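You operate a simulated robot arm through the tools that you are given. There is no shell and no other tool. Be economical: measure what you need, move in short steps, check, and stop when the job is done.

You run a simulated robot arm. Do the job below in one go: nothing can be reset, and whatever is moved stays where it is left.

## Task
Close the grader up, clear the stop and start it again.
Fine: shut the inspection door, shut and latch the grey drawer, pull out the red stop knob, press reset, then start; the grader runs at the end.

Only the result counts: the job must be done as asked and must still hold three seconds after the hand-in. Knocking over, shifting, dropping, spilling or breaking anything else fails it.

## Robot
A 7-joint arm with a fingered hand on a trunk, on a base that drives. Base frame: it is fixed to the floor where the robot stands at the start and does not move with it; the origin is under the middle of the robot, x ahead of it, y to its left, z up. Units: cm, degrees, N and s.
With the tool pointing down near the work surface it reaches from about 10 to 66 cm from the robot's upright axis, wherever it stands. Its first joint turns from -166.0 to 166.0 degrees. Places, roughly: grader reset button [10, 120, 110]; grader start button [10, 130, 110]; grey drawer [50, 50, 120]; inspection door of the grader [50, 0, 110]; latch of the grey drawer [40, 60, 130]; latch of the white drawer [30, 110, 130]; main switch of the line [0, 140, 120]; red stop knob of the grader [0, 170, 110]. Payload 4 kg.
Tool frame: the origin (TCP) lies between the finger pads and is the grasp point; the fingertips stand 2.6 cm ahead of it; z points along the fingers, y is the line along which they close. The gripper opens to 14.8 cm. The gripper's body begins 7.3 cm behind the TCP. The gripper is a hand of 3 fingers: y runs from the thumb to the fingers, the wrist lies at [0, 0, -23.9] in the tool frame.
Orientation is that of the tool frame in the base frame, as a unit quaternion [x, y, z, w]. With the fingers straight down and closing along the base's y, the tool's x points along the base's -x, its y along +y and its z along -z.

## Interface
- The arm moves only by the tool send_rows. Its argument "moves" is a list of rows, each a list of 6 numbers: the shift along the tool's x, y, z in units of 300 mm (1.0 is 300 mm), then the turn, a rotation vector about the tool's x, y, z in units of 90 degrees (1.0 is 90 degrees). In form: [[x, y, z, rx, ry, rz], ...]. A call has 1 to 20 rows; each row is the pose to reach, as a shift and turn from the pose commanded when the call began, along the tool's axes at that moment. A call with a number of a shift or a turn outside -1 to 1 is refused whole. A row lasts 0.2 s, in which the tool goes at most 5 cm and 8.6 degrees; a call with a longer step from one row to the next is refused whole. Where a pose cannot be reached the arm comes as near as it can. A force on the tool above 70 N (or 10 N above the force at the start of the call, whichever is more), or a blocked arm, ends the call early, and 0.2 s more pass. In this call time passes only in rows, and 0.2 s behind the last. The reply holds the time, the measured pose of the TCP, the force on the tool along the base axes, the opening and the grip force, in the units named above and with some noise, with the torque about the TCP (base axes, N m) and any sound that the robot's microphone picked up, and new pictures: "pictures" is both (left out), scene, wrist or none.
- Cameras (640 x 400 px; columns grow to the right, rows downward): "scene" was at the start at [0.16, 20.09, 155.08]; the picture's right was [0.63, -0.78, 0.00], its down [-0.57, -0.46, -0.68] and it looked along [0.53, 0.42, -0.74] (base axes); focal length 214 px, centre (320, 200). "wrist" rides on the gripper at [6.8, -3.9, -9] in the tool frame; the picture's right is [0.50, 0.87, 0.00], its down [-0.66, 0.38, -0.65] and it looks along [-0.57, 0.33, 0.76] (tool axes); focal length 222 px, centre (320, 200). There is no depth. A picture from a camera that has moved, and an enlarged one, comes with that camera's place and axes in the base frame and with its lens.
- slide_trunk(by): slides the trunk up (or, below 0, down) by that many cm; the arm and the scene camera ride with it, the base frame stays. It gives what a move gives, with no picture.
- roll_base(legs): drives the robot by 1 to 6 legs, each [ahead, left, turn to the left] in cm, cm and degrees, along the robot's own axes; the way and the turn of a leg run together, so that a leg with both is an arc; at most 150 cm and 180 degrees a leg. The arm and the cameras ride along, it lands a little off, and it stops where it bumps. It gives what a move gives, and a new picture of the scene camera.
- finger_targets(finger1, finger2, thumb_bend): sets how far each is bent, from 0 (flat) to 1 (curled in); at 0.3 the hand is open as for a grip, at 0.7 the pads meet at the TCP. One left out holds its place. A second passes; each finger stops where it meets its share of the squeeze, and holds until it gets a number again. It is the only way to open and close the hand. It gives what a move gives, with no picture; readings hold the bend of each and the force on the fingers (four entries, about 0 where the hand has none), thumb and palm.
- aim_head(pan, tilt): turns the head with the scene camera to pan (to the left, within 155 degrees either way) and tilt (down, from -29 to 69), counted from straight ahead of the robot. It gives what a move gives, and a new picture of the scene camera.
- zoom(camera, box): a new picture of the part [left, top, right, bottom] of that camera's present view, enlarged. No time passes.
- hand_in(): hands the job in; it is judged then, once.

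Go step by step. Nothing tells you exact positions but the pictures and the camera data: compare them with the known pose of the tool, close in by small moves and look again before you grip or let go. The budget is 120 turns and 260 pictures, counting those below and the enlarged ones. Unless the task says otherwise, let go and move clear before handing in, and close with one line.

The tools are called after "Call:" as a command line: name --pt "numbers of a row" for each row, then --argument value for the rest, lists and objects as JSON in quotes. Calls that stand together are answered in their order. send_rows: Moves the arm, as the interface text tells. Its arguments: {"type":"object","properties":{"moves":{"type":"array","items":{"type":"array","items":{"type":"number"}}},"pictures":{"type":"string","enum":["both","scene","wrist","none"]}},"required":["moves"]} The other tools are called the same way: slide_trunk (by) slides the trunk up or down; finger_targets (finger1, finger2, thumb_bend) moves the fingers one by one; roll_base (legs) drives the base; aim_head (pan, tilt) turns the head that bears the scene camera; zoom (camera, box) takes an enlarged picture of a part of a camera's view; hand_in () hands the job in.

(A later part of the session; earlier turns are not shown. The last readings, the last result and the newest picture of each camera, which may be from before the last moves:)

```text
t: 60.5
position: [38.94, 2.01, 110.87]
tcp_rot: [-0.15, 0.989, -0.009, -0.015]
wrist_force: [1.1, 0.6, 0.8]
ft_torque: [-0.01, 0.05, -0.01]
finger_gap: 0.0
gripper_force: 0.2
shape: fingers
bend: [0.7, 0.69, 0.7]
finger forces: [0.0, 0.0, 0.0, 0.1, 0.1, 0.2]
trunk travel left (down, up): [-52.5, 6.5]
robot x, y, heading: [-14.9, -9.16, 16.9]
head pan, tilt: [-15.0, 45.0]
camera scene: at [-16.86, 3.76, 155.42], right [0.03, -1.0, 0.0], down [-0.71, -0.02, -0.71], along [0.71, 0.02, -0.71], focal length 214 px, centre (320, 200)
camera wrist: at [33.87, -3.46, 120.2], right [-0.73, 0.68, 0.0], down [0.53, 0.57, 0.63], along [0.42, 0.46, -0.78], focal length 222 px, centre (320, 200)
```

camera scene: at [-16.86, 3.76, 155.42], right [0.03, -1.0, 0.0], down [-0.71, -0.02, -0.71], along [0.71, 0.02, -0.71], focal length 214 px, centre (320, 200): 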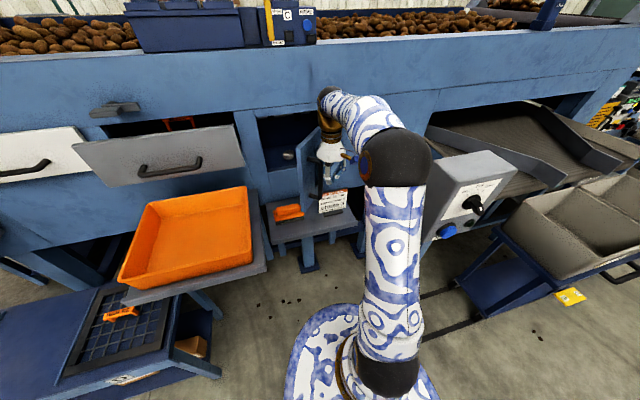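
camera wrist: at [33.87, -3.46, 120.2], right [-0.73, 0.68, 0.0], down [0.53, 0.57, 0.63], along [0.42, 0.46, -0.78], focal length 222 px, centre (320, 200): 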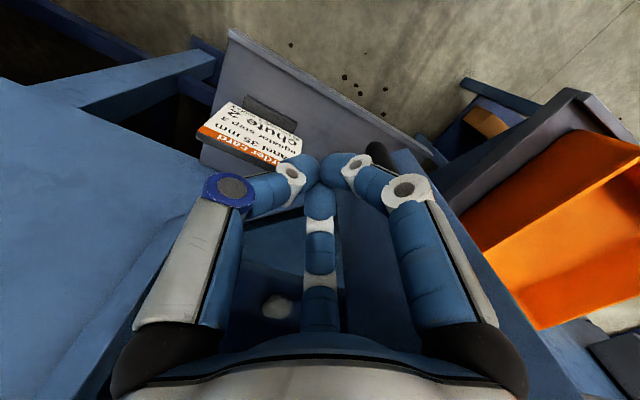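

The door is swinging along. I continue left with the arm, then drive ahead to finish.

Call:
send_rows --pt "-0.04 0.08 0 0 0 0" --pt "-0.1 0.16 0 0 0 0" --pt "-0.16 0.24 0 0 0 0" --pt "-0.22 0.31 0 0 0 0" --pt "-0.28 0.37 0 0 0 0"

```text
t: 61.5
position: [43.78, 11.98, 110.57]
tcp_rot: [-0.138, 0.99, -0.012, -0.011]
wrist_force: [17.5, -13.2, 11.7]
ft_torque: [1.55, 1.67, -0.71]
finger_gap: 0.06
gripper_force: 14.8
shape: fingers
bend: [0.69, 0.7, 0.7]
finger forces: [0.0, 3.9, 0.0, 0.1, 0.0, 25.8]
trunk travel left (down, up): [-52.5, 6.5]
robot x, y, heading: [-15.03, -9.24, 16.2]
head pan, tilt: [-15.0, 45.0]
stopped in row 5: the force on the tool passed its limit at 72 N (the readings are from after the stop); the commanded pose is now the measured one
camera scene: at [-16.43, 3.4, 155.42], right [0.02, -1.0, 0.0], down [-0.71, -0.02, -0.71], along [0.71, 0.02, -0.71], focal length 214 px, centre (320, 200)
camera wrist: at [38.44, 6.54, 119.87], right [-0.72, 0.7, -0.01], down [0.54, 0.56, 0.63], along [0.44, 0.45, -0.78], focal length 222 px, centre (320, 200)
```

scene: 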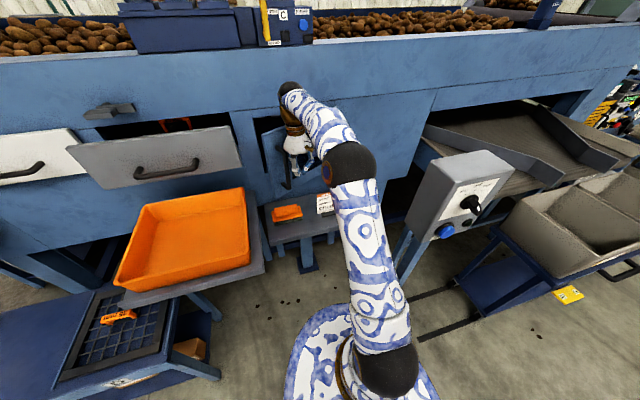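
wrist: 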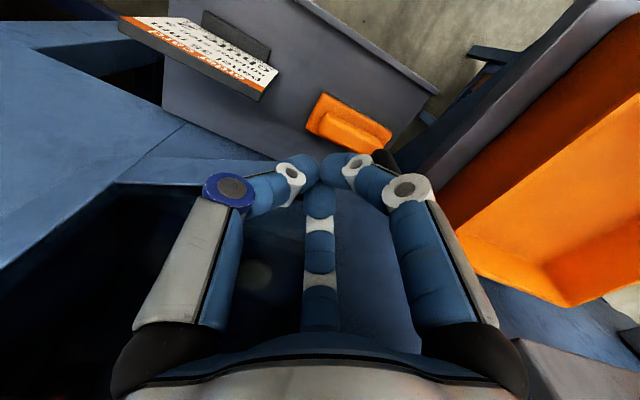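

Something resisted at 72 N. I'll look closely before going on.

Call:
zoom --camera "scene" --box '[230, 75, 390, 215]'

Call:
zoom --camera "wrist" --box '[120, 120, 520, 400]'

```text
2.86 times, centred on (310, 145) of scene
camera zoom: at [-16.43, 3.4, 155.42], right [0.02, -1.0, 0.0], down [-0.71, -0.02, -0.71], along [0.71, 0.02, -0.71], focal length 613 px, centre (349, 357)
```

zoom: 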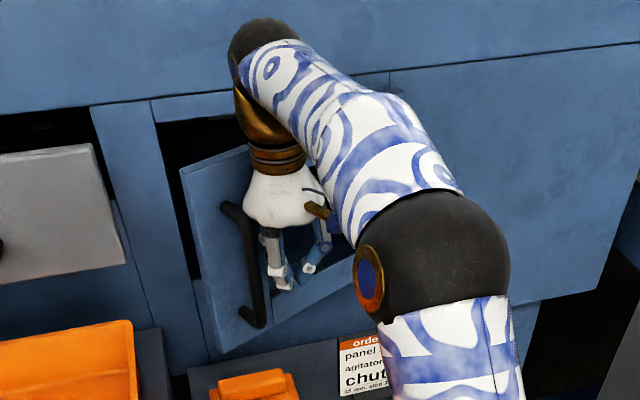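

```text
1.43 times, centred on (320, 260) of wrist
camera zoom: at [38.44, 6.54, 119.87], right [-0.72, 0.7, -0.01], down [0.54, 0.56, 0.63], along [0.44, 0.45, -0.78], focal length 317 px, centre (320, 114)
```

zoom: 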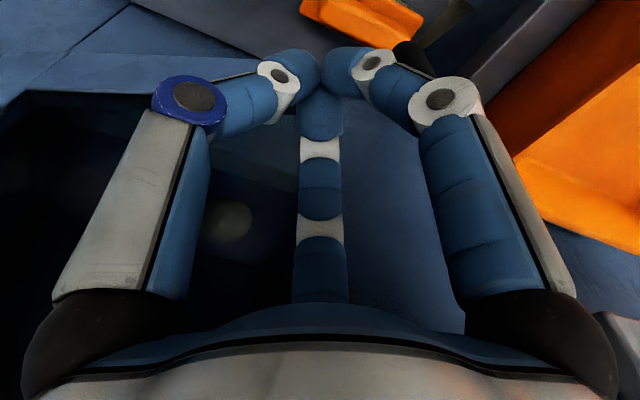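

The hand is against the door face just hinge-side of the handle, so it was pressing sideways on the handle bar. I'll follow the door's arc with the base instead: ease right, then forward and slightly left.

Call:
roll_base --legs '[[0, -1.2, 0], [4.7, 2.6, 0]]'

Call:
roll_base --legs '[[4.0, 1.8, 0]]'

```text
t: 62.8
position: [47.6, 15.44, 110.44]
tcp_rot: [-0.141, 0.99, -0.013, -0.014]
wrist_force: [1.0, 0.4, 0.5]
ft_torque: [-0.01, 0.0, -0.03]
finger_gap: 0.01
gripper_force: 0.2
shape: fingers
bend: [0.69, 0.7, 0.7]
finger forces: [0.0, 0.1, 0.1, 0.0, 0.0, 0.0]
trunk travel left (down, up): [-52.5, 6.5]
robot x, y, heading: [-10.43, -6.6, 16.8]
head pan, tilt: [-15.0, 45.0]
camera scene: at [-12.51, 6.47, 155.42], right [0.03, -1.0, 0.0], down [-0.71, -0.02, -0.71], along [0.71, 0.02, -0.71], focal length 214 px, centre (320, 200)
```

scene: 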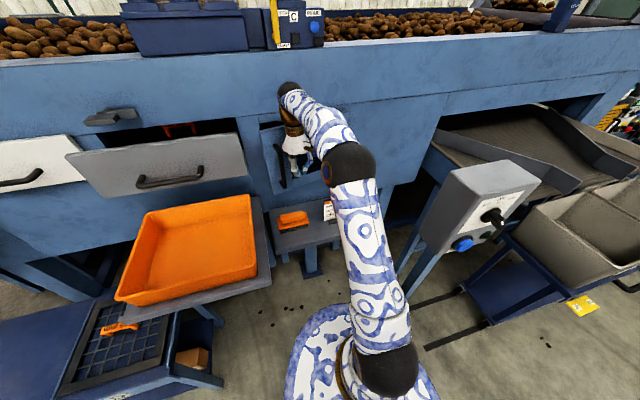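

```text
t: 63.7
position: [50.89, 18.35, 110.49]
tcp_rot: [-0.143, 0.99, -0.012, -0.013]
wrist_force: [0.4, -1.3, 0.0]
ft_torque: [-0.01, 0.05, -0.03]
finger_gap: 0.04
gripper_force: 0.0
shape: fingers
bend: [0.69, 0.7, 0.7]
finger forces: [0.0, 0.0, 0.0, 0.1, 0.0, 0.0]
trunk travel left (down, up): [-52.5, 6.5]
robot x, y, heading: [-7.08, -3.95, 16.8]
head pan, tilt: [-15.0, 45.0]
camera scene: at [-9.15, 9.34, 155.42], right [0.03, -1.0, 0.0], down [-0.71, -0.02, -0.71], along [0.71, 0.02, -0.71], focal length 214 px, centre (320, 200)
```

scene: 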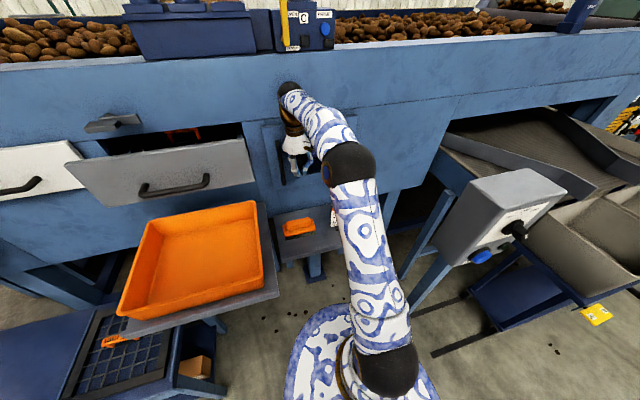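

Call:
roll_base --legs '[[2.5, 0.6, 0]]'

Call:
zoom --camera "scene" --box '[220, 75, 380, 215]'

```text
t: 64.6
position: [52.01, 18.92, 110.65]
tcp_rot: [-0.142, 0.99, -0.014, -0.02]
wrist_force: [-11.3, -5.0, 3.2]
ft_torque: [0.57, -0.89, 0.23]
finger_gap: 0.05
gripper_force: 6.8
shape: fingers
bend: [0.69, 0.7, 0.7]
finger forces: [0.0, 6.2, 0.0, 0.1, 0.0, 7.0]
trunk travel left (down, up): [-52.5, 6.5]
robot x, y, heading: [-5.48, -2.85, 16.4]
head pan, tilt: [-15.0, 45.0]
stopped in leg 1: the force on the tool passed its limit at 80 N (the readings are from after the stop); the commanded pose is now the measured one
camera scene: at [-7.76, 10.17, 155.43], right [0.03, -1.0, 0.0], down [-0.71, -0.02, -0.71], along [0.71, 0.02, -0.71], focal length 214 px, centre (320, 200)
```

scene: 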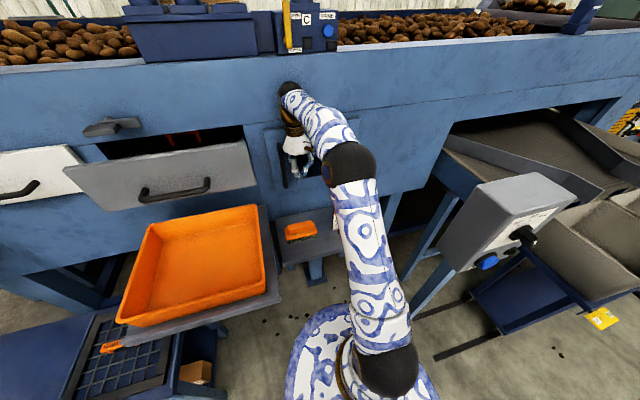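

```text
2.86 times, centred on (300, 145) of scene
camera zoom: at [-7.76, 10.17, 155.43], right [0.03, -1.0, 0.0], down [-0.71, -0.02, -0.71], along [0.71, 0.02, -0.71], focal length 613 px, centre (377, 357)
```

zoom: 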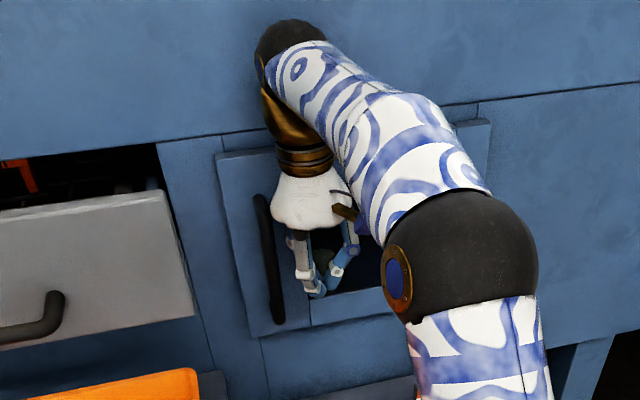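

The door looks shut or nearly so. I'll back off straight and inspect.

Call:
roll_base --legs '[[-25, 0, 0]]'

Call:
aim_head --pan 5 --tilt 35

Call:
zoom --camera "scene" --box '[240, 110, 440, 235]'

```text
t: 66.4
position: [28.21, 11.8, 110.4]
tcp_rot: [-0.143, 0.989, -0.014, -0.02]
wrist_force: [-0.4, -0.3, -0.6]
ft_torque: [0.01, 0.02, -0.01]
finger_gap: 0.03
gripper_force: 0.1
shape: fingers
bend: [0.69, 0.7, 0.7]
finger forces: [0.1, 0.0, 0.0, 0.1, 0.0, 0.0]
trunk travel left (down, up): [-52.5, 6.5]
robot x, y, heading: [-29.55, -9.53, 16.9]
head pan, tilt: [-15.0, 45.0]
camera scene: at [-31.57, 3.1, 155.43], right [0.03, -1.0, 0.0], down [-0.71, -0.02, -0.71], along [0.71, 0.02, -0.71], focal length 214 px, centre (320, 200)
```

scene: 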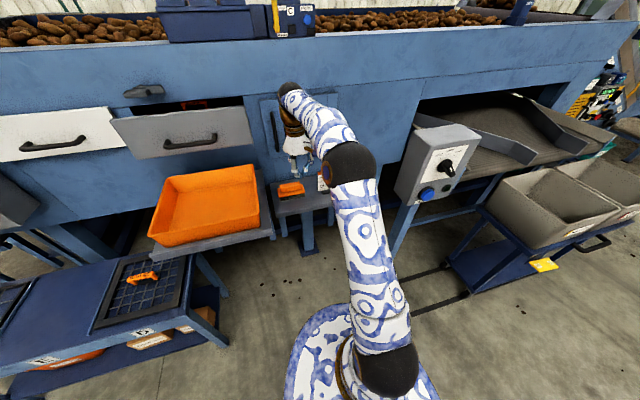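

```text
t: 67.3
position: [28.31, 11.74, 110.42]
tcp_rot: [-0.142, 0.99, -0.013, -0.019]
wrist_force: [-0.6, -1.4, -0.8]
ft_torque: [0.02, -0.01, 0.01]
finger_gap: 0.04
gripper_force: 0.1
shape: fingers
bend: [0.69, 0.7, 0.7]
finger forces: [0.0, 0.0, 0.0, 0.0, 0.0, 0.0]
trunk travel left (down, up): [-52.5, 6.5]
robot x, y, heading: [-29.21, -9.73, 16.7]
head pan, tilt: [5.0, 35.0]
camera scene: at [-31.46, 6.12, 156.9], right [0.37, -0.93, 0.0], down [-0.53, -0.21, -0.82], along [0.76, 0.3, -0.57], focal length 214 px, centre (320, 200)
```

scene: 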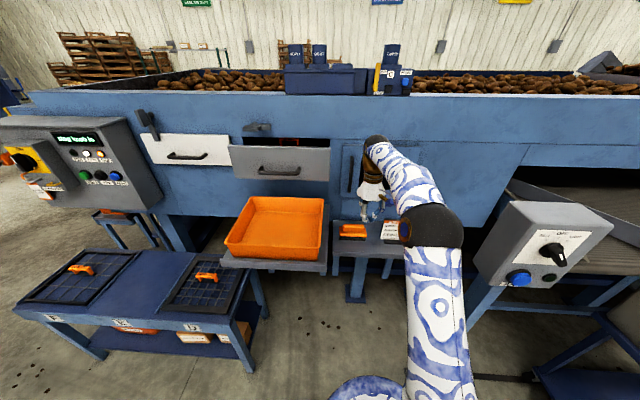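

```text
3.20 times, centred on (340, 172) of scene
camera zoom: at [-31.46, 6.12, 156.9], right [0.37, -0.93, 0.0], down [-0.53, -0.21, -0.82], along [0.76, 0.3, -0.57], focal length 686 px, centre (256, 288)
```

zoom: 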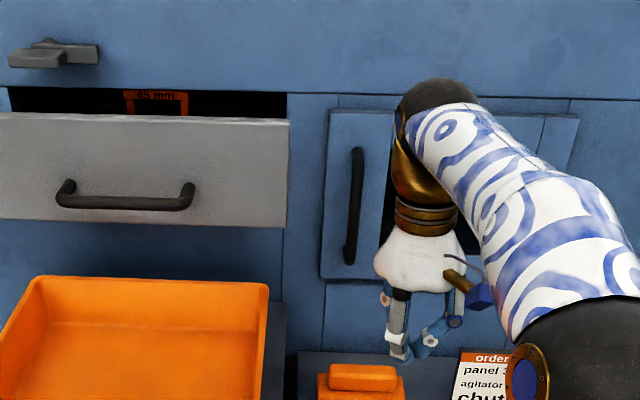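

The door looks shut or within a centimetre of shut. I'll pitch the hand to point mostly forward, so the fingertips lead, then press the door's left stile to be sure. After that comes the drawer.

Call:
send_rows --pt "0.02 0.04 -0.01 0 -0.09 0" --pt "0.04 0.08 -0.02 0 -0.18 0" --pt "0.06 0.12 -0.03 0 -0.27 0" --pt "0.08 0.16 -0.04 0 -0.36 0" --pt "0.1 0.2 -0.05 0 -0.45 0" --pt "0.12 0.24 -0.06 0 -0.54 0" --pt "0.14 0.27 -0.07 0 -0.63 0" --pt "0.15 0.3 -0.08 0 -0.72 0" --pt "0.15 0.3 -0.08 0 -0.81 0"

```text
t: 69.3
position: [21.43, 19.23, 112.68]
tcp_rot: [-0.124, 0.808, 0.074, 0.571]
wrist_force: [-1.3, -0.2, 0.6]
ft_torque: [0.02, 0.0, -0.02]
finger_gap: 0.05
gripper_force: 0.0
shape: fingers
bend: [0.69, 0.7, 0.7]
finger forces: [0.1, 0.0, 0.0, 0.1, 0.1, 0.0]
trunk travel left (down, up): [-52.5, 6.5]
robot x, y, heading: [-29.44, -9.93, 16.6]
head pan, tilt: [5.0, 35.0]
camera scene: at [-31.46, 6.14, 156.91], right [0.37, -0.93, 0.0], down [-0.53, -0.21, -0.82], along [0.76, 0.3, -0.57], focal length 214 px, centre (320, 200)
camera wrist: at [12.17, 12.34, 109.62], right [-0.4, 0.77, -0.49], down [-0.49, 0.27, 0.83], along [0.77, 0.58, 0.27], focal length 222 px, centre (320, 200)
```

scene: 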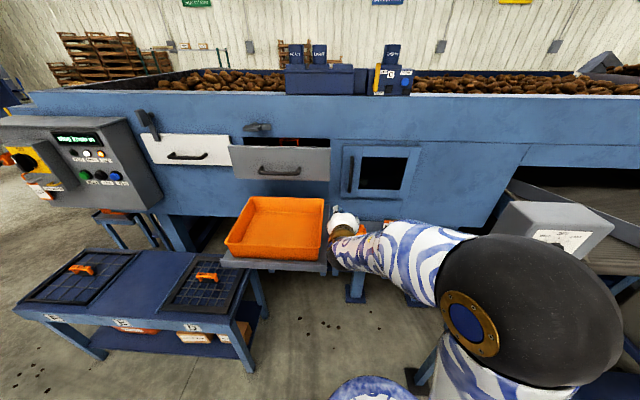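
wrist: 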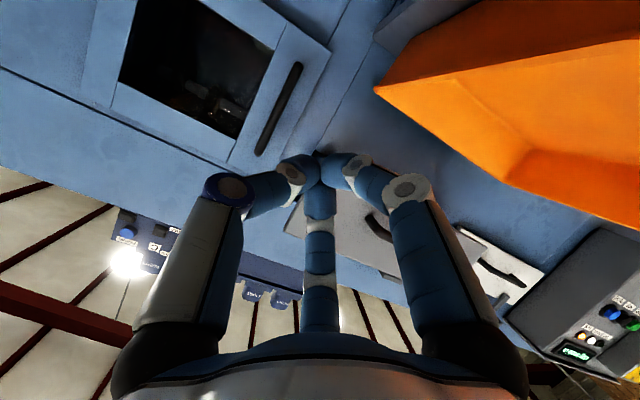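

Call:
zoom --camera "scene" --box '[310, 125, 450, 215]'

Call:
zoom --camera "wrist" --box '[60, 0, 400, 200]'

```text
4.44 times, centred on (380, 170) of scene
camera zoom: at [-31.46, 6.14, 156.91], right [0.37, -0.93, 0.0], down [-0.53, -0.21, -0.82], along [0.76, 0.3, -0.57], focal length 953 px, centre (53, 333)
```

zoom: 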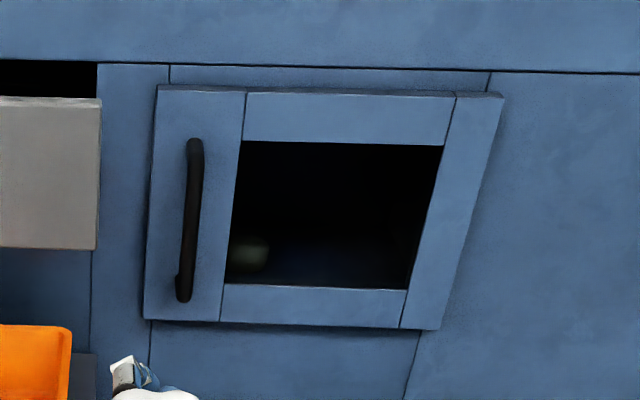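

```text
1.88 times, centred on (230, 100) of wrist
camera zoom: at [12.17, 12.34, 109.62], right [-0.4, 0.77, -0.49], down [-0.49, 0.27, 0.83], along [0.77, 0.58, 0.27], focal length 418 px, centre (489, 388)
```

zoom: 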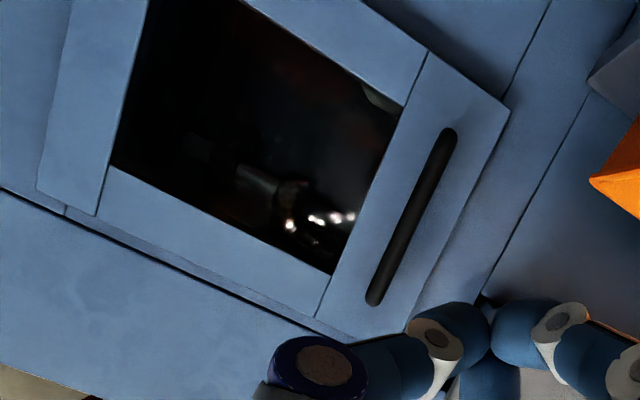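

The door appears flush. I'll press its left stile once with the fingertips to confirm.

Call:
roll_base --legs '[[27, 0, 0]]'

Call:
send_rows --pt "0.0 0 0.05 0 0 0" --pt "0.0 0 0.1 0 0 0" --pt "0.0 0 0.15 0 0 0" --pt "0 0 0.2 0 0 0" --pt "0 0 0.25 0 0 0" --pt "0 0 0.3 0 0 0" --pictures "wrist"

```text
t: 71.2
position: [47.23, 26.91, 112.69]
tcp_rot: [-0.124, 0.808, 0.073, 0.571]
wrist_force: [0.0, -0.4, 0.0]
ft_torque: [-0.01, -0.03, 0.02]
finger_gap: 0.03
gripper_force: 0.1
shape: fingers
bend: [0.69, 0.7, 0.7]
finger forces: [0.1, 0.0, 0.1, 0.1, 0.0, 0.0]
trunk travel left (down, up): [-52.5, 6.5]
robot x, y, heading: [-3.82, -2.17, 16.6]
head pan, tilt: [5.0, 35.0]
camera scene: at [-5.65, 13.84, 156.9], right [0.37, -0.93, 0.0], down [-0.53, -0.21, -0.82], along [0.76, 0.3, -0.57], focal length 214 px, centre (320, 200)
```

scene: 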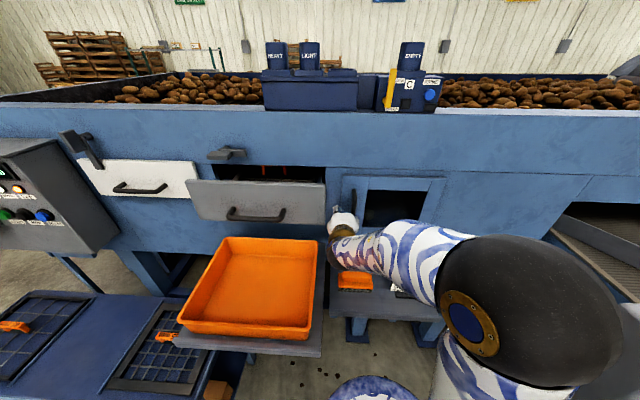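

```text
t: 72.1
position: [50.19, 28.57, 111.4]
tcp_rot: [-0.13, 0.807, 0.08, 0.571]
wrist_force: [-47.6, -12.5, 19.9]
ft_torque: [0.39, 0.6, 0.12]
finger_gap: 0.01
gripper_force: 40.4
shape: fingers
bend: [0.68, 0.68, 0.7]
finger forces: [0.0, 0.1, 0.0, 0.0, 53.6, 26.8]
trunk travel left (down, up): [-52.5, 6.5]
robot x, y, heading: [-4.07, -1.76, 17.0]
head pan, tilt: [5.0, 35.0]
stopped in row 4: the force on the tool passed its limit at 79 N (the readings are from after the stop); the commanded pose is now the measured one
camera wrist: at [41.01, 21.63, 108.27], right [-0.42, 0.77, -0.49], down [-0.5, 0.26, 0.83], along [0.76, 0.59, 0.27], focal length 222 px, centre (320, 200)
```

wrist: 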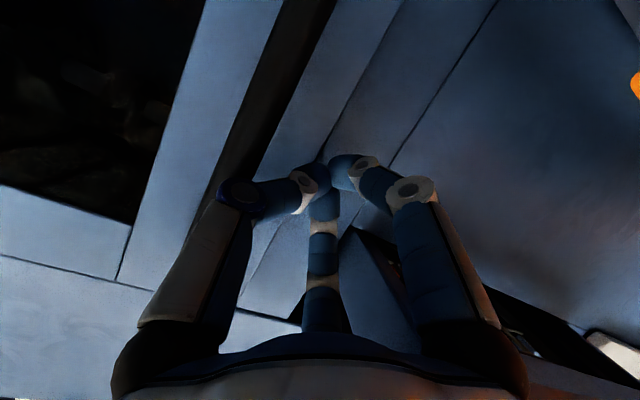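

Firm contact at the frame face: the door is shut. Now I back off, raise the hand and move left to the grey drawer (face at z 113–127.5, about 15 cm out, centred near b≈56).

Call:
roll_base --legs '[[-24, 0, 0], [0, 18, 0]]'

Call:
send_rows --pt "-0.08 0 -0.025 0 0 0" --pt "-0.16 0 -0.05 0 0 0" --pt "-0.24 0 -0.075 0 0 0" --pt "-0.32 0 -0.1 0 0 0" --pt "-0.4 0 -0.12 0 0 0"

```text
t: 75.0
position: [22.48, 39.23, 110.92]
tcp_rot: [-0.129, 0.809, 0.078, 0.569]
wrist_force: [0.3, -0.7, -0.3]
ft_torque: [0.01, 0.01, -0.02]
finger_gap: 0.0
gripper_force: 0.1
shape: fingers
bend: [0.69, 0.69, 0.7]
finger forces: [0.0, 0.1, 0.0, 0.1, 0.0, 0.0]
trunk travel left (down, up): [-52.5, 6.5]
robot x, y, heading: [-32.69, 8.1, 16.8]
head pan, tilt: [5.0, 35.0]
camera scene: at [-34.59, 24.2, 156.9], right [0.37, -0.93, 0.0], down [-0.53, -0.21, -0.82], along [0.76, 0.31, -0.57], focal length 214 px, centre (320, 200)
```

scene: 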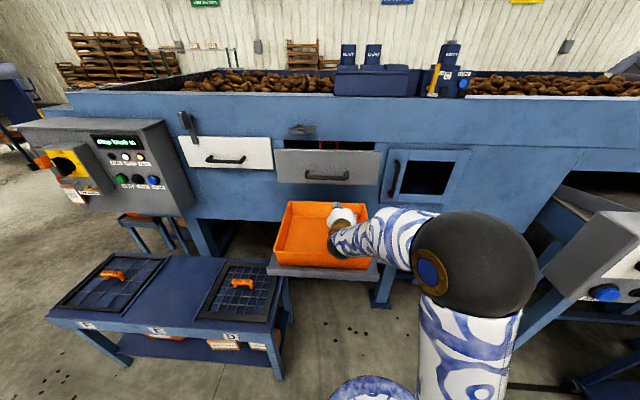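

```text
t: 76.2
position: [22.86, 39.58, 123.42]
tcp_rot: [-0.129, 0.809, 0.078, 0.568]
wrist_force: [0.6, -0.5, 0.0]
ft_torque: [0.02, 0.04, 0.0]
finger_gap: 0.0
gripper_force: 0.1
shape: fingers
bend: [0.69, 0.69, 0.7]
finger forces: [0.0, 0.0, 0.1, 0.1, 0.1, 0.0]
trunk travel left (down, up): [-52.5, 6.5]
robot x, y, heading: [-32.62, 8.08, 17.0]
head pan, tilt: [5.0, 35.0]
camera scene: at [-34.58, 24.14, 156.91], right [0.37, -0.93, 0.0], down [-0.53, -0.21, -0.82], along [0.76, 0.31, -0.57], focal length 214 px, centre (320, 200)
camera wrist: at [13.67, 32.7, 120.3], right [-0.42, 0.77, -0.49], down [-0.49, 0.26, 0.83], along [0.76, 0.59, 0.27], focal length 222 px, centre (320, 200)
```

scene: 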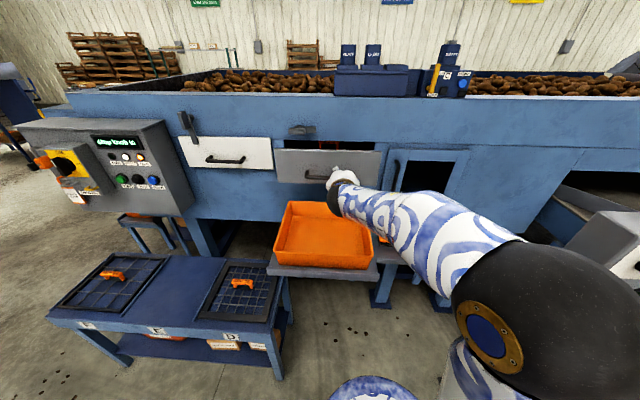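
wrist: 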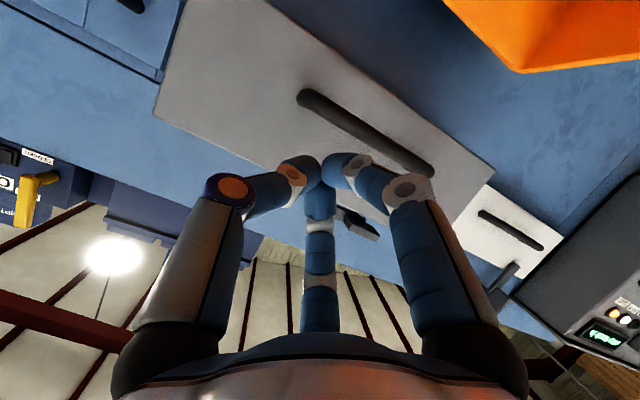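

Aligned with the drawer above its handle. Driving ahead pushes it in.

Call:
roll_base --legs '[[22, 0, 0]]'

Call:
send_rows --pt "-0.01 0 0.04 0 0 0" --pt "-0.02 0 0.08 0 0 0" --pt "-0.03 0 0.12 0 0 0" --pt "-0.04 0 0.16 0 0 0" --pt "-0.05 0 0.2 0 0 0"

```text
t: 77.8
position: [43.94, 46.22, 123.3]
tcp_rot: [-0.13, 0.809, 0.079, 0.568]
wrist_force: [0.6, -0.8, -0.6]
ft_torque: [0.01, -0.03, -0.02]
finger_gap: 0.01
gripper_force: 0.1
shape: fingers
bend: [0.69, 0.7, 0.7]
finger forces: [0.0, 0.1, 0.1, 0.0, 0.0, 0.0]
trunk travel left (down, up): [-52.5, 6.5]
robot x, y, heading: [-11.27, 14.62, 16.9]
head pan, tilt: [5.0, 35.0]
camera scene: at [-13.48, 30.6, 156.9], right [0.38, -0.93, 0.0], down [-0.53, -0.22, -0.82], along [0.76, 0.31, -0.57], focal length 214 px, centre (320, 200)
```

scene: 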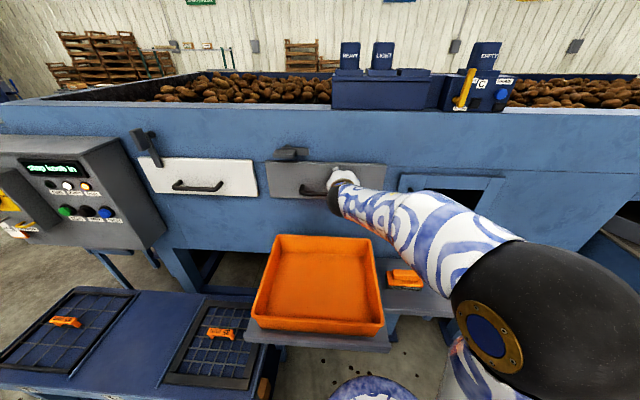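

```text
t: 78.5
position: [45.07, 46.37, 123.16]
tcp_rot: [-0.128, 0.809, 0.078, 0.569]
wrist_force: [-47.2, -23.7, 6.6]
ft_torque: [-0.11, 0.12, -0.35]
finger_gap: 0.0
gripper_force: 34.2
shape: fingers
bend: [0.68, 0.72, 0.72]
finger forces: [7.1, 18.3, 0.0, 0.1, 43.5, 0.0]
trunk travel left (down, up): [-52.5, 6.5]
robot x, y, heading: [-11.72, 14.46, 16.9]
head pan, tilt: [5.0, 35.0]
stopped in row 3: the force on the tool passed its limit at 78 N (the readings are from after the stop); the commanded pose is now the measured one
camera scene: at [-14.74, 29.99, 156.97], right [0.38, -0.93, 0.0], down [-0.53, -0.21, -0.82], along [0.76, 0.31, -0.57], focal length 214 px, centre (320, 200)
camera wrist: at [35.84, 39.4, 120.15], right [-0.42, 0.77, -0.49], down [-0.49, 0.26, 0.83], along [0.76, 0.59, 0.27], focal length 222 px, centre (320, 200)
```

scene: 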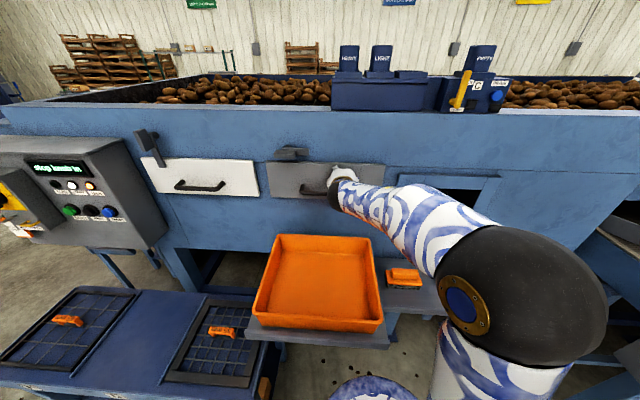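
wrist: 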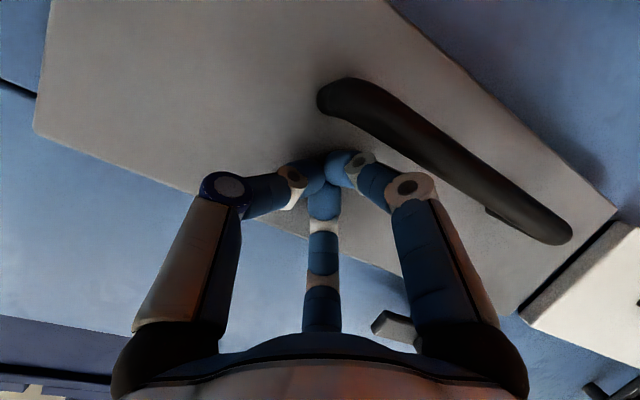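

The drawer looks flush. I'll zoom on it and the latch.

Call:
zoom --camera "scene" --box '[120, 110, 400, 285]'

Call:
zoom --camera "scene" --box '[250, 130, 350, 200]'

```text
2.29 times, centred on (260, 198) of scene
camera zoom: at [-14.74, 29.99, 156.97], right [0.38, -0.93, 0.0], down [-0.53, -0.21, -0.82], along [0.76, 0.31, -0.57], focal length 490 px, centre (457, 206)
```

zoom: 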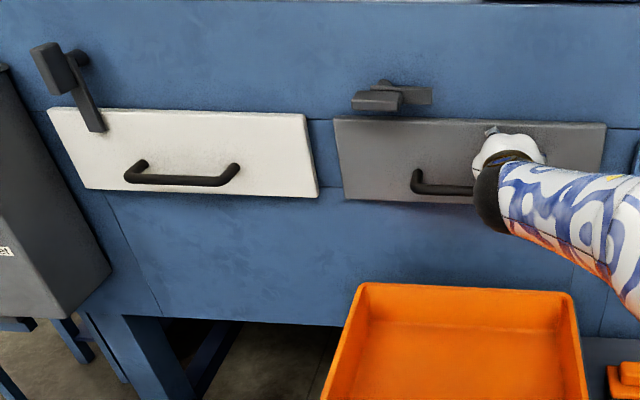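

```text
5.71 times, centred on (300, 165) of scene
camera zoom: at [-14.74, 29.99, 156.97], right [0.38, -0.93, 0.0], down [-0.53, -0.21, -0.82], along [0.76, 0.31, -0.57], focal length 1226 px, centre (434, 400)
```

zoom: 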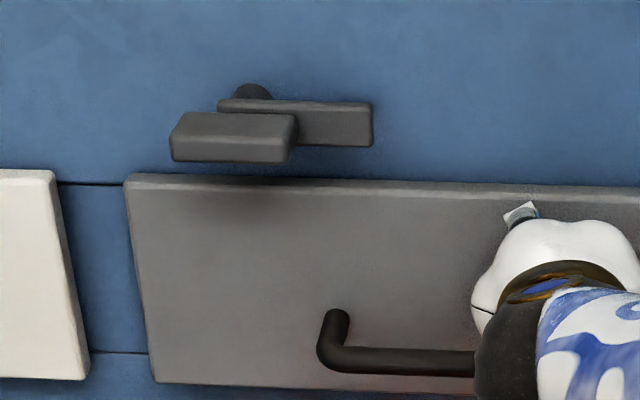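

Both drawers are flush. The grey latch pivots near b≈69, z≈131, with its plate pointing right (end at b≈62). Like the white one, it must turn clockwise until the plate hangs over the drawer. I'll back off, raise the hand, and move left to press the plate's right end down.

Call:
roll_base --legs '[[-8, 0, 0], [0, 11.5, 0]]'

Call:
send_rows --pt "-0.08 0 -0.025 0 0 0" --pt "-0.16 0 -0.05 0 0 0" --pt "-0.24 0 -0.075 0 0 0" --pt "-0.32 0 -0.1 0 0 0" --pt "-0.385 0 -0.118 0 0 0"

Call:
zoom --camera "scene" --box '[220, 90, 420, 215]'

```text
t: 80.4
position: [34.89, 55.87, 122.7]
tcp_rot: [-0.131, 0.811, 0.079, 0.565]
wrist_force: [-0.4, 0.6, -0.7]
ft_torque: [0.02, 0.0, -0.01]
finger_gap: 0.0
gripper_force: 0.0
shape: fingers
bend: [0.69, 0.7, 0.7]
finger forces: [0.0, 0.1, 0.0, 0.1, 0.0, 0.0]
trunk travel left (down, up): [-52.5, 6.5]
robot x, y, heading: [-22.81, 23.36, 17.3]
head pan, tilt: [5.0, 35.0]
camera scene: at [-24.71, 39.45, 156.9], right [0.38, -0.93, 0.0], down [-0.53, -0.22, -0.82], along [0.76, 0.31, -0.57], focal length 214 px, centre (320, 200)
```

scene: 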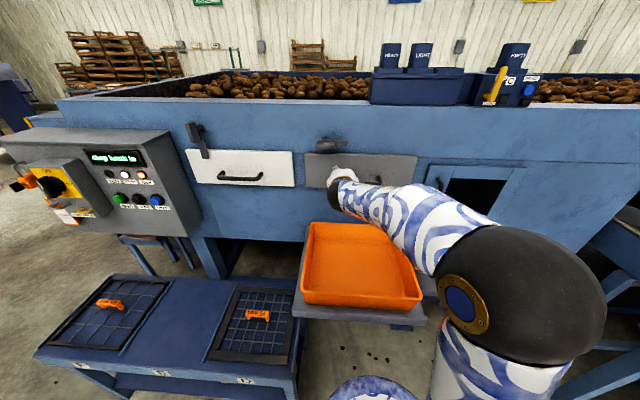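

```text
t: 81.6
position: [35.46, 56.43, 135.06]
tcp_rot: [-0.13, 0.811, 0.078, 0.565]
wrist_force: [0.5, 0.2, -0.1]
ft_torque: [0.02, 0.03, 0.01]
finger_gap: 0.0
gripper_force: 0.0
shape: fingers
bend: [0.69, 0.7, 0.7]
finger forces: [0.1, 0.0, 0.0, 0.0, 0.0, 0.0]
trunk travel left (down, up): [-52.5, 6.5]
robot x, y, heading: [-22.92, 23.54, 17.2]
head pan, tilt: [5.0, 35.0]
camera scene: at [-24.69, 39.38, 156.91], right [0.38, -0.93, 0.0], down [-0.53, -0.22, -0.82], along [0.76, 0.31, -0.57], focal length 214 px, centre (320, 200)
camera wrist: at [26.24, 49.26, 131.91], right [-0.42, 0.76, -0.49], down [-0.49, 0.26, 0.83], along [0.77, 0.59, 0.26], focal length 222 px, centre (320, 200)
```

scene: 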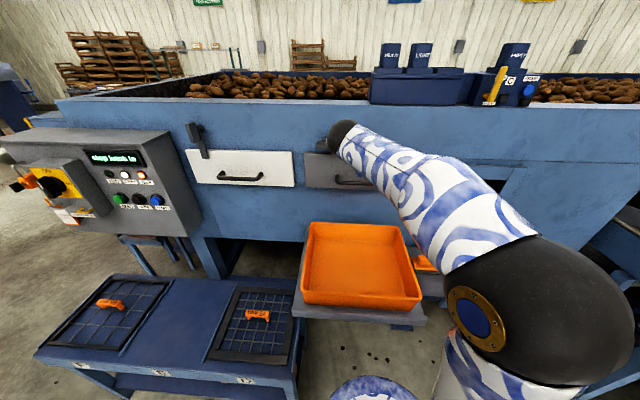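
wrist: 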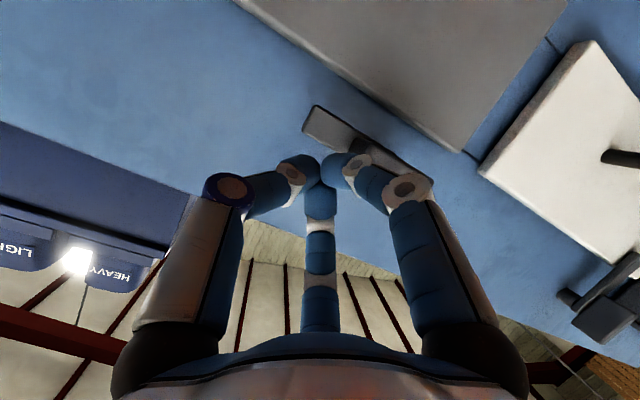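

```text
3.20 times, centred on (320, 152) of scene
camera zoom: at [-24.69, 39.38, 156.91], right [0.38, -0.93, 0.0], down [-0.53, -0.22, -0.82], along [0.76, 0.31, -0.57], focal length 686 px, centre (320, 352)
```

zoom: 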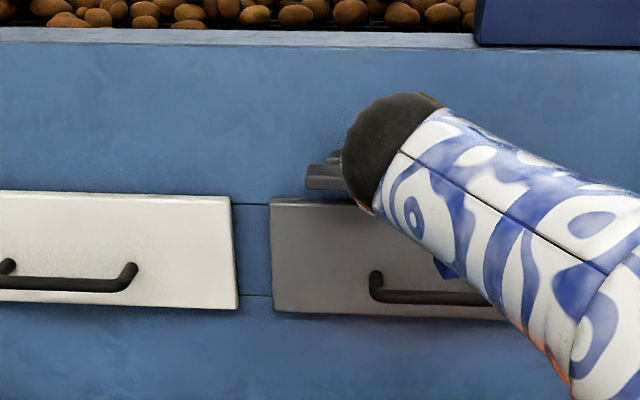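

The wrist view shows the plate end right ahead, just below my fingertips. I'll move forward about 6 cm above it and check.

Call:
send_rows --pt "-0.022 -0.01 0.06 0 0 0" --pt "-0.045 -0.02 0.12 0 0 0" --pt "-0.068 -0.02 0.185 0 0 0" --pictures "wrist"

Call:
zoom --camera "wrist" --box '[200, 80, 480, 255]'

```text
t: 82.4
position: [41.31, 57.57, 134.75]
tcp_rot: [-0.13, 0.811, 0.078, 0.565]
wrist_force: [-0.5, -0.2, 0.7]
ft_torque: [0.0, 0.0, 0.0]
finger_gap: 0.01
gripper_force: 0.8
shape: fingers
bend: [0.7, 0.7, 0.7]
finger forces: [2.0, 0.0, 0.0, 0.0, 0.0, 0.1]
trunk travel left (down, up): [-52.5, 6.5]
robot x, y, heading: [-22.62, 23.19, 17.1]
head pan, tilt: [5.0, 35.0]
camera wrist: at [32.17, 50.45, 131.74], right [-0.42, 0.76, -0.49], down [-0.49, 0.26, 0.83], along [0.77, 0.59, 0.26], focal length 222 px, centre (320, 200)
```

wrist: 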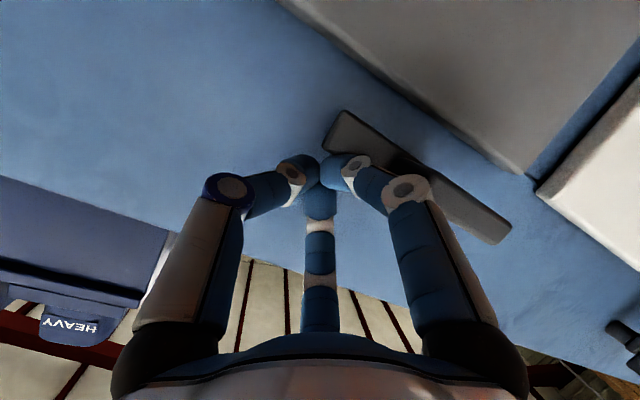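

```text
2.29 times, centred on (340, 168) of wrist
camera zoom: at [32.17, 50.45, 131.74], right [-0.42, 0.76, -0.49], down [-0.49, 0.26, 0.83], along [0.77, 0.59, 0.26], focal length 508 px, centre (274, 274)
```

zoom: 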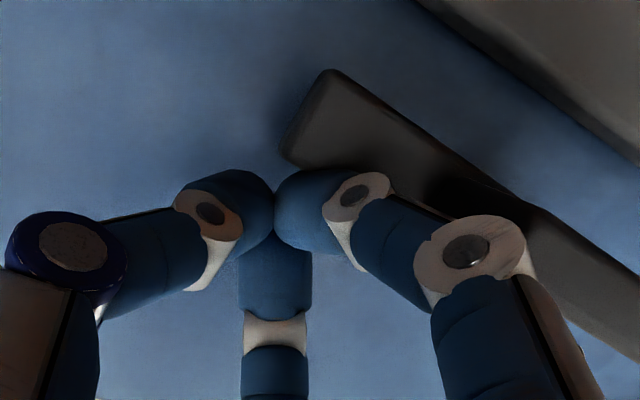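

The fingertips rest just over the plate's right end. I'll press down and follow the arc to the left.

Call:
send_rows --pt "0.062 0.01 0.005 0 0 0" --pt "0.119 0.015 0.025 0 0 0" --pt "0.166 0.025 0.042 0 0 0" --pt "0.213 0.047 0.06 0 0 0" --pt "0.241 0.075 0.07 0 0 0" --pt "0.26 0.103 0.077 0 0 0" --pt "0.274 0.13 0.082 0 0 0" --pt "0.283 0.155 0.085 0 0 0"

```text
t: 84.2
position: [39.56, 60.58, 125.95]
tcp_rot: [-0.125, 0.81, 0.078, 0.567]
wrist_force: [4.6, -29.7, 11.4]
ft_torque: [1.6, 0.46, 0.7]
finger_gap: 0.0
gripper_force: 14.9
shape: fingers
bend: [0.7, 0.7, 0.7]
finger forces: [0.0, 30.2, 0.0, 0.0, 0.0, 0.0]
trunk travel left (down, up): [-52.5, 6.5]
robot x, y, heading: [-22.45, 23.14, 17.0]
head pan, tilt: [5.0, 35.0]
camera scene: at [-24.68, 38.68, 156.99], right [0.37, -0.93, 0.0], down [-0.53, -0.21, -0.82], along [0.76, 0.31, -0.57], focal length 214 px, centre (320, 200)
camera wrist: at [30.42, 53.61, 122.99], right [-0.41, 0.77, -0.48], down [-0.48, 0.26, 0.83], along [0.77, 0.58, 0.27], focal length 222 px, centre (320, 200)
```

scene: 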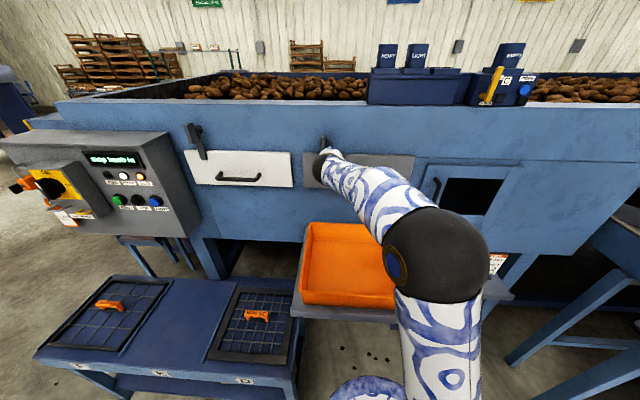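
wrist: 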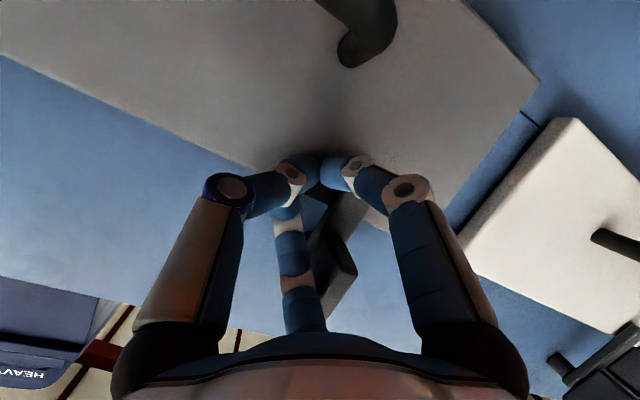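

The latch has turned to about vertical. I'll back straight off and look.

Call:
send_rows --pt "0 -0.03 0 0 0 0" --pt "0.03 -0.04 -0.1 0 0 0" --pt "0.06 -0.04 -0.2 0 0 0" --pt "0.09 -0.04 -0.3 0 0 0" --pictures "none"

Call:
roll_base --legs '[[-12, 0, 0]]'

Call:
zoom --camera "scene" --box '[180, 100, 380, 225]'

```text
t: 85.2
position: [30.64, 57.57, 126.24]
tcp_rot: [-0.13, 0.811, 0.078, 0.566]
wrist_force: [0.1, -0.7, -0.3]
ft_torque: [0.02, -0.02, 0.02]
finger_gap: 0.02
gripper_force: 0.0
shape: fingers
bend: [0.7, 0.69, 0.7]
finger forces: [0.0, 0.0, 0.0, 0.1, 0.0, 0.0]
trunk travel left (down, up): [-52.5, 6.5]
robot x, y, heading: [-22.44, 23.21, 17.5]
head pan, tilt: [5.0, 35.0]
```

```text
t: 86.4
position: [19.54, 53.92, 126.25]
tcp_rot: [-0.13, 0.81, 0.078, 0.566]
wrist_force: [-0.6, -0.4, -0.5]
ft_torque: [-0.03, -0.01, 0.02]
finger_gap: 0.0
gripper_force: 0.1
shape: fingers
bend: [0.7, 0.69, 0.7]
finger forces: [0.1, 0.0, 0.0, 0.0, 0.0, 0.0]
trunk travel left (down, up): [-52.5, 6.5]
robot x, y, heading: [-33.71, 20.09, 17.1]
head pan, tilt: [5.0, 35.0]
camera scene: at [-36.01, 35.89, 156.91], right [0.37, -0.93, 0.0], down [-0.53, -0.21, -0.82], along [0.76, 0.31, -0.57], focal length 214 px, centre (320, 200)
```

scene: 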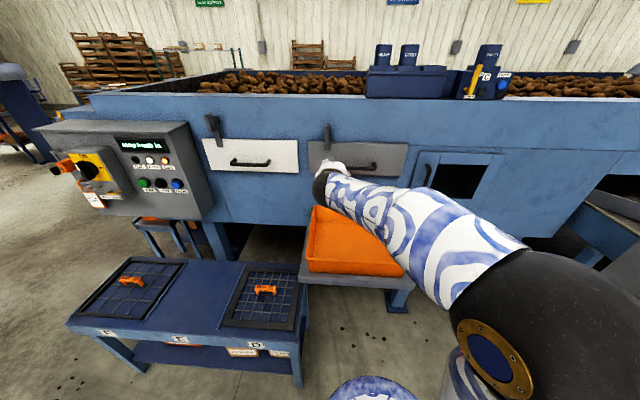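

```text
3.20 times, centred on (280, 162) of scene
camera zoom: at [-36.01, 35.89, 156.91], right [0.37, -0.93, 0.0], down [-0.53, -0.21, -0.82], along [0.76, 0.31, -0.57], focal length 686 px, centre (448, 320)
```

zoom: 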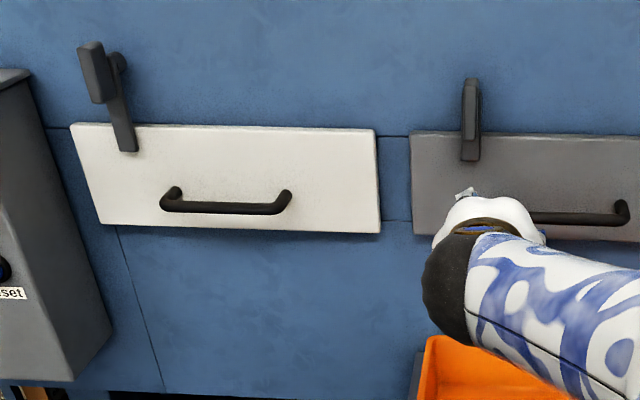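

The grey drawer is shut and latched. Next is the stop knob. I'll back away and drive left in front of the control panel to look at it.

Call:
roll_base --legs '[[-22, 0, 0], [0, 100, 0]]'

Call:
aim_head --pan 15 --tilt 30

```text
t: 92.8
position: [-31.18, 142.55, 126.37]
tcp_rot: [-0.133, 0.81, 0.08, 0.565]
wrist_force: [-0.2, -0.5, 0.4]
ft_torque: [-0.02, -0.01, -0.02]
finger_gap: 0.0
gripper_force: 0.1
shape: fingers
bend: [0.7, 0.69, 0.7]
finger forces: [0.0, 0.0, 0.0, 0.1, 0.0, 0.0]
trunk travel left (down, up): [-52.5, 6.5]
robot x, y, heading: [-84.45, 108.19, 17.4]
head pan, tilt: [5.0, 35.0]
camera scene: at [-86.49, 124.1, 156.9], right [0.38, -0.92, 0.0], down [-0.53, -0.22, -0.82], along [0.76, 0.31, -0.57], focal length 214 px, centre (320, 200)
```

scene: 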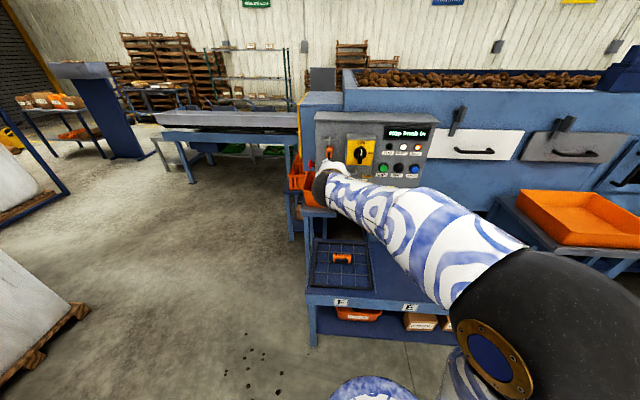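

```text
t: 93.5
position: [-31.24, 142.71, 126.29]
tcp_rot: [-0.133, 0.81, 0.08, 0.565]
wrist_force: [-0.1, 0.0, -0.6]
ft_torque: [0.02, -0.01, -0.01]
finger_gap: 0.0
gripper_force: 0.1
shape: fingers
bend: [0.7, 0.69, 0.7]
finger forces: [0.0, 0.0, 0.0, 0.0, 0.0, 0.0]
trunk travel left (down, up): [-52.5, 6.5]
robot x, y, heading: [-84.41, 108.28, 17.5]
head pan, tilt: [15.0, 30.0]
camera scene: at [-87.0, 125.57, 157.68], right [0.54, -0.84, 0.0], down [-0.42, -0.27, -0.87], along [0.73, 0.47, -0.5], focal length 214 px, centre (320, 200)
```

scene: 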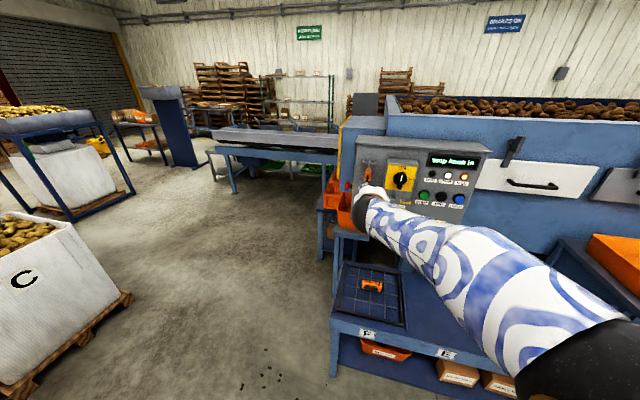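

Call:
zoom --camera "scene" --box '[320, 90, 500, 220]'

Call:
roll_base --legs '[[0, 45, 0]]'

Call:
zoom --camera "scene" --box '[320, 90, 560, 250]'

```text
3.08 times, centred on (410, 155) of scene
camera zoom: at [-87.0, 125.57, 157.68], right [0.54, -0.84, 0.0], down [-0.42, -0.27, -0.87], along [0.73, 0.47, -0.5], focal length 660 px, centre (43, 338)
```

zoom: 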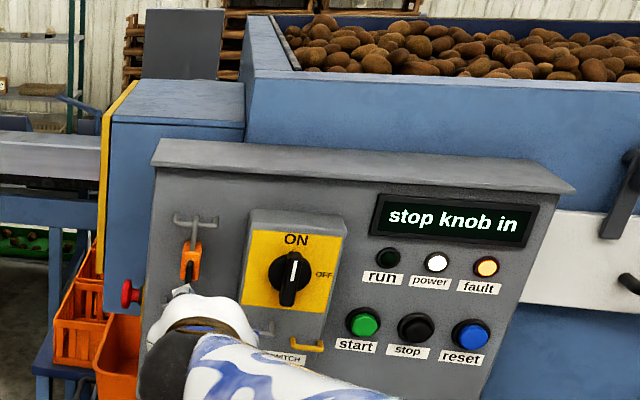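

```text
t: 96.3
position: [-44.83, 185.46, 126.31]
tcp_rot: [-0.134, 0.81, 0.081, 0.565]
wrist_force: [-0.3, -0.2, 0.6]
ft_torque: [0.02, -0.01, 0.03]
finger_gap: 0.03
gripper_force: 0.0
shape: fingers
bend: [0.7, 0.69, 0.7]
finger forces: [0.1, 0.0, 0.0, 0.0, 0.0, 0.0]
trunk travel left (down, up): [-52.5, 6.5]
robot x, y, heading: [-98.23, 150.81, 17.7]
head pan, tilt: [15.0, 30.0]
camera scene: at [-100.61, 168.39, 157.68], right [0.54, -0.84, 0.0], down [-0.42, -0.27, -0.87], along [0.73, 0.47, -0.5], focal length 214 px, centre (320, 200)
```

scene: 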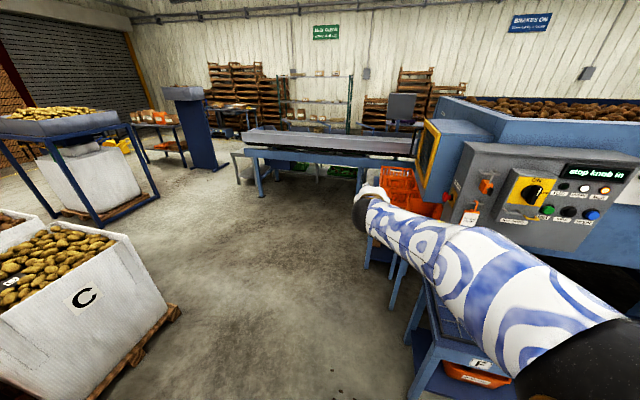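

```text
2.50 times, centred on (440, 170) of scene
camera zoom: at [-100.61, 168.39, 157.68], right [0.54, -0.84, 0.0], down [-0.42, -0.27, -0.87], along [0.73, 0.47, -0.5], focal length 536 px, centre (20, 275)
```

zoom: 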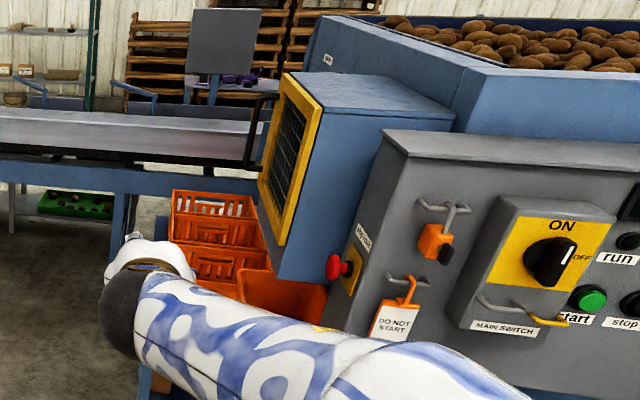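

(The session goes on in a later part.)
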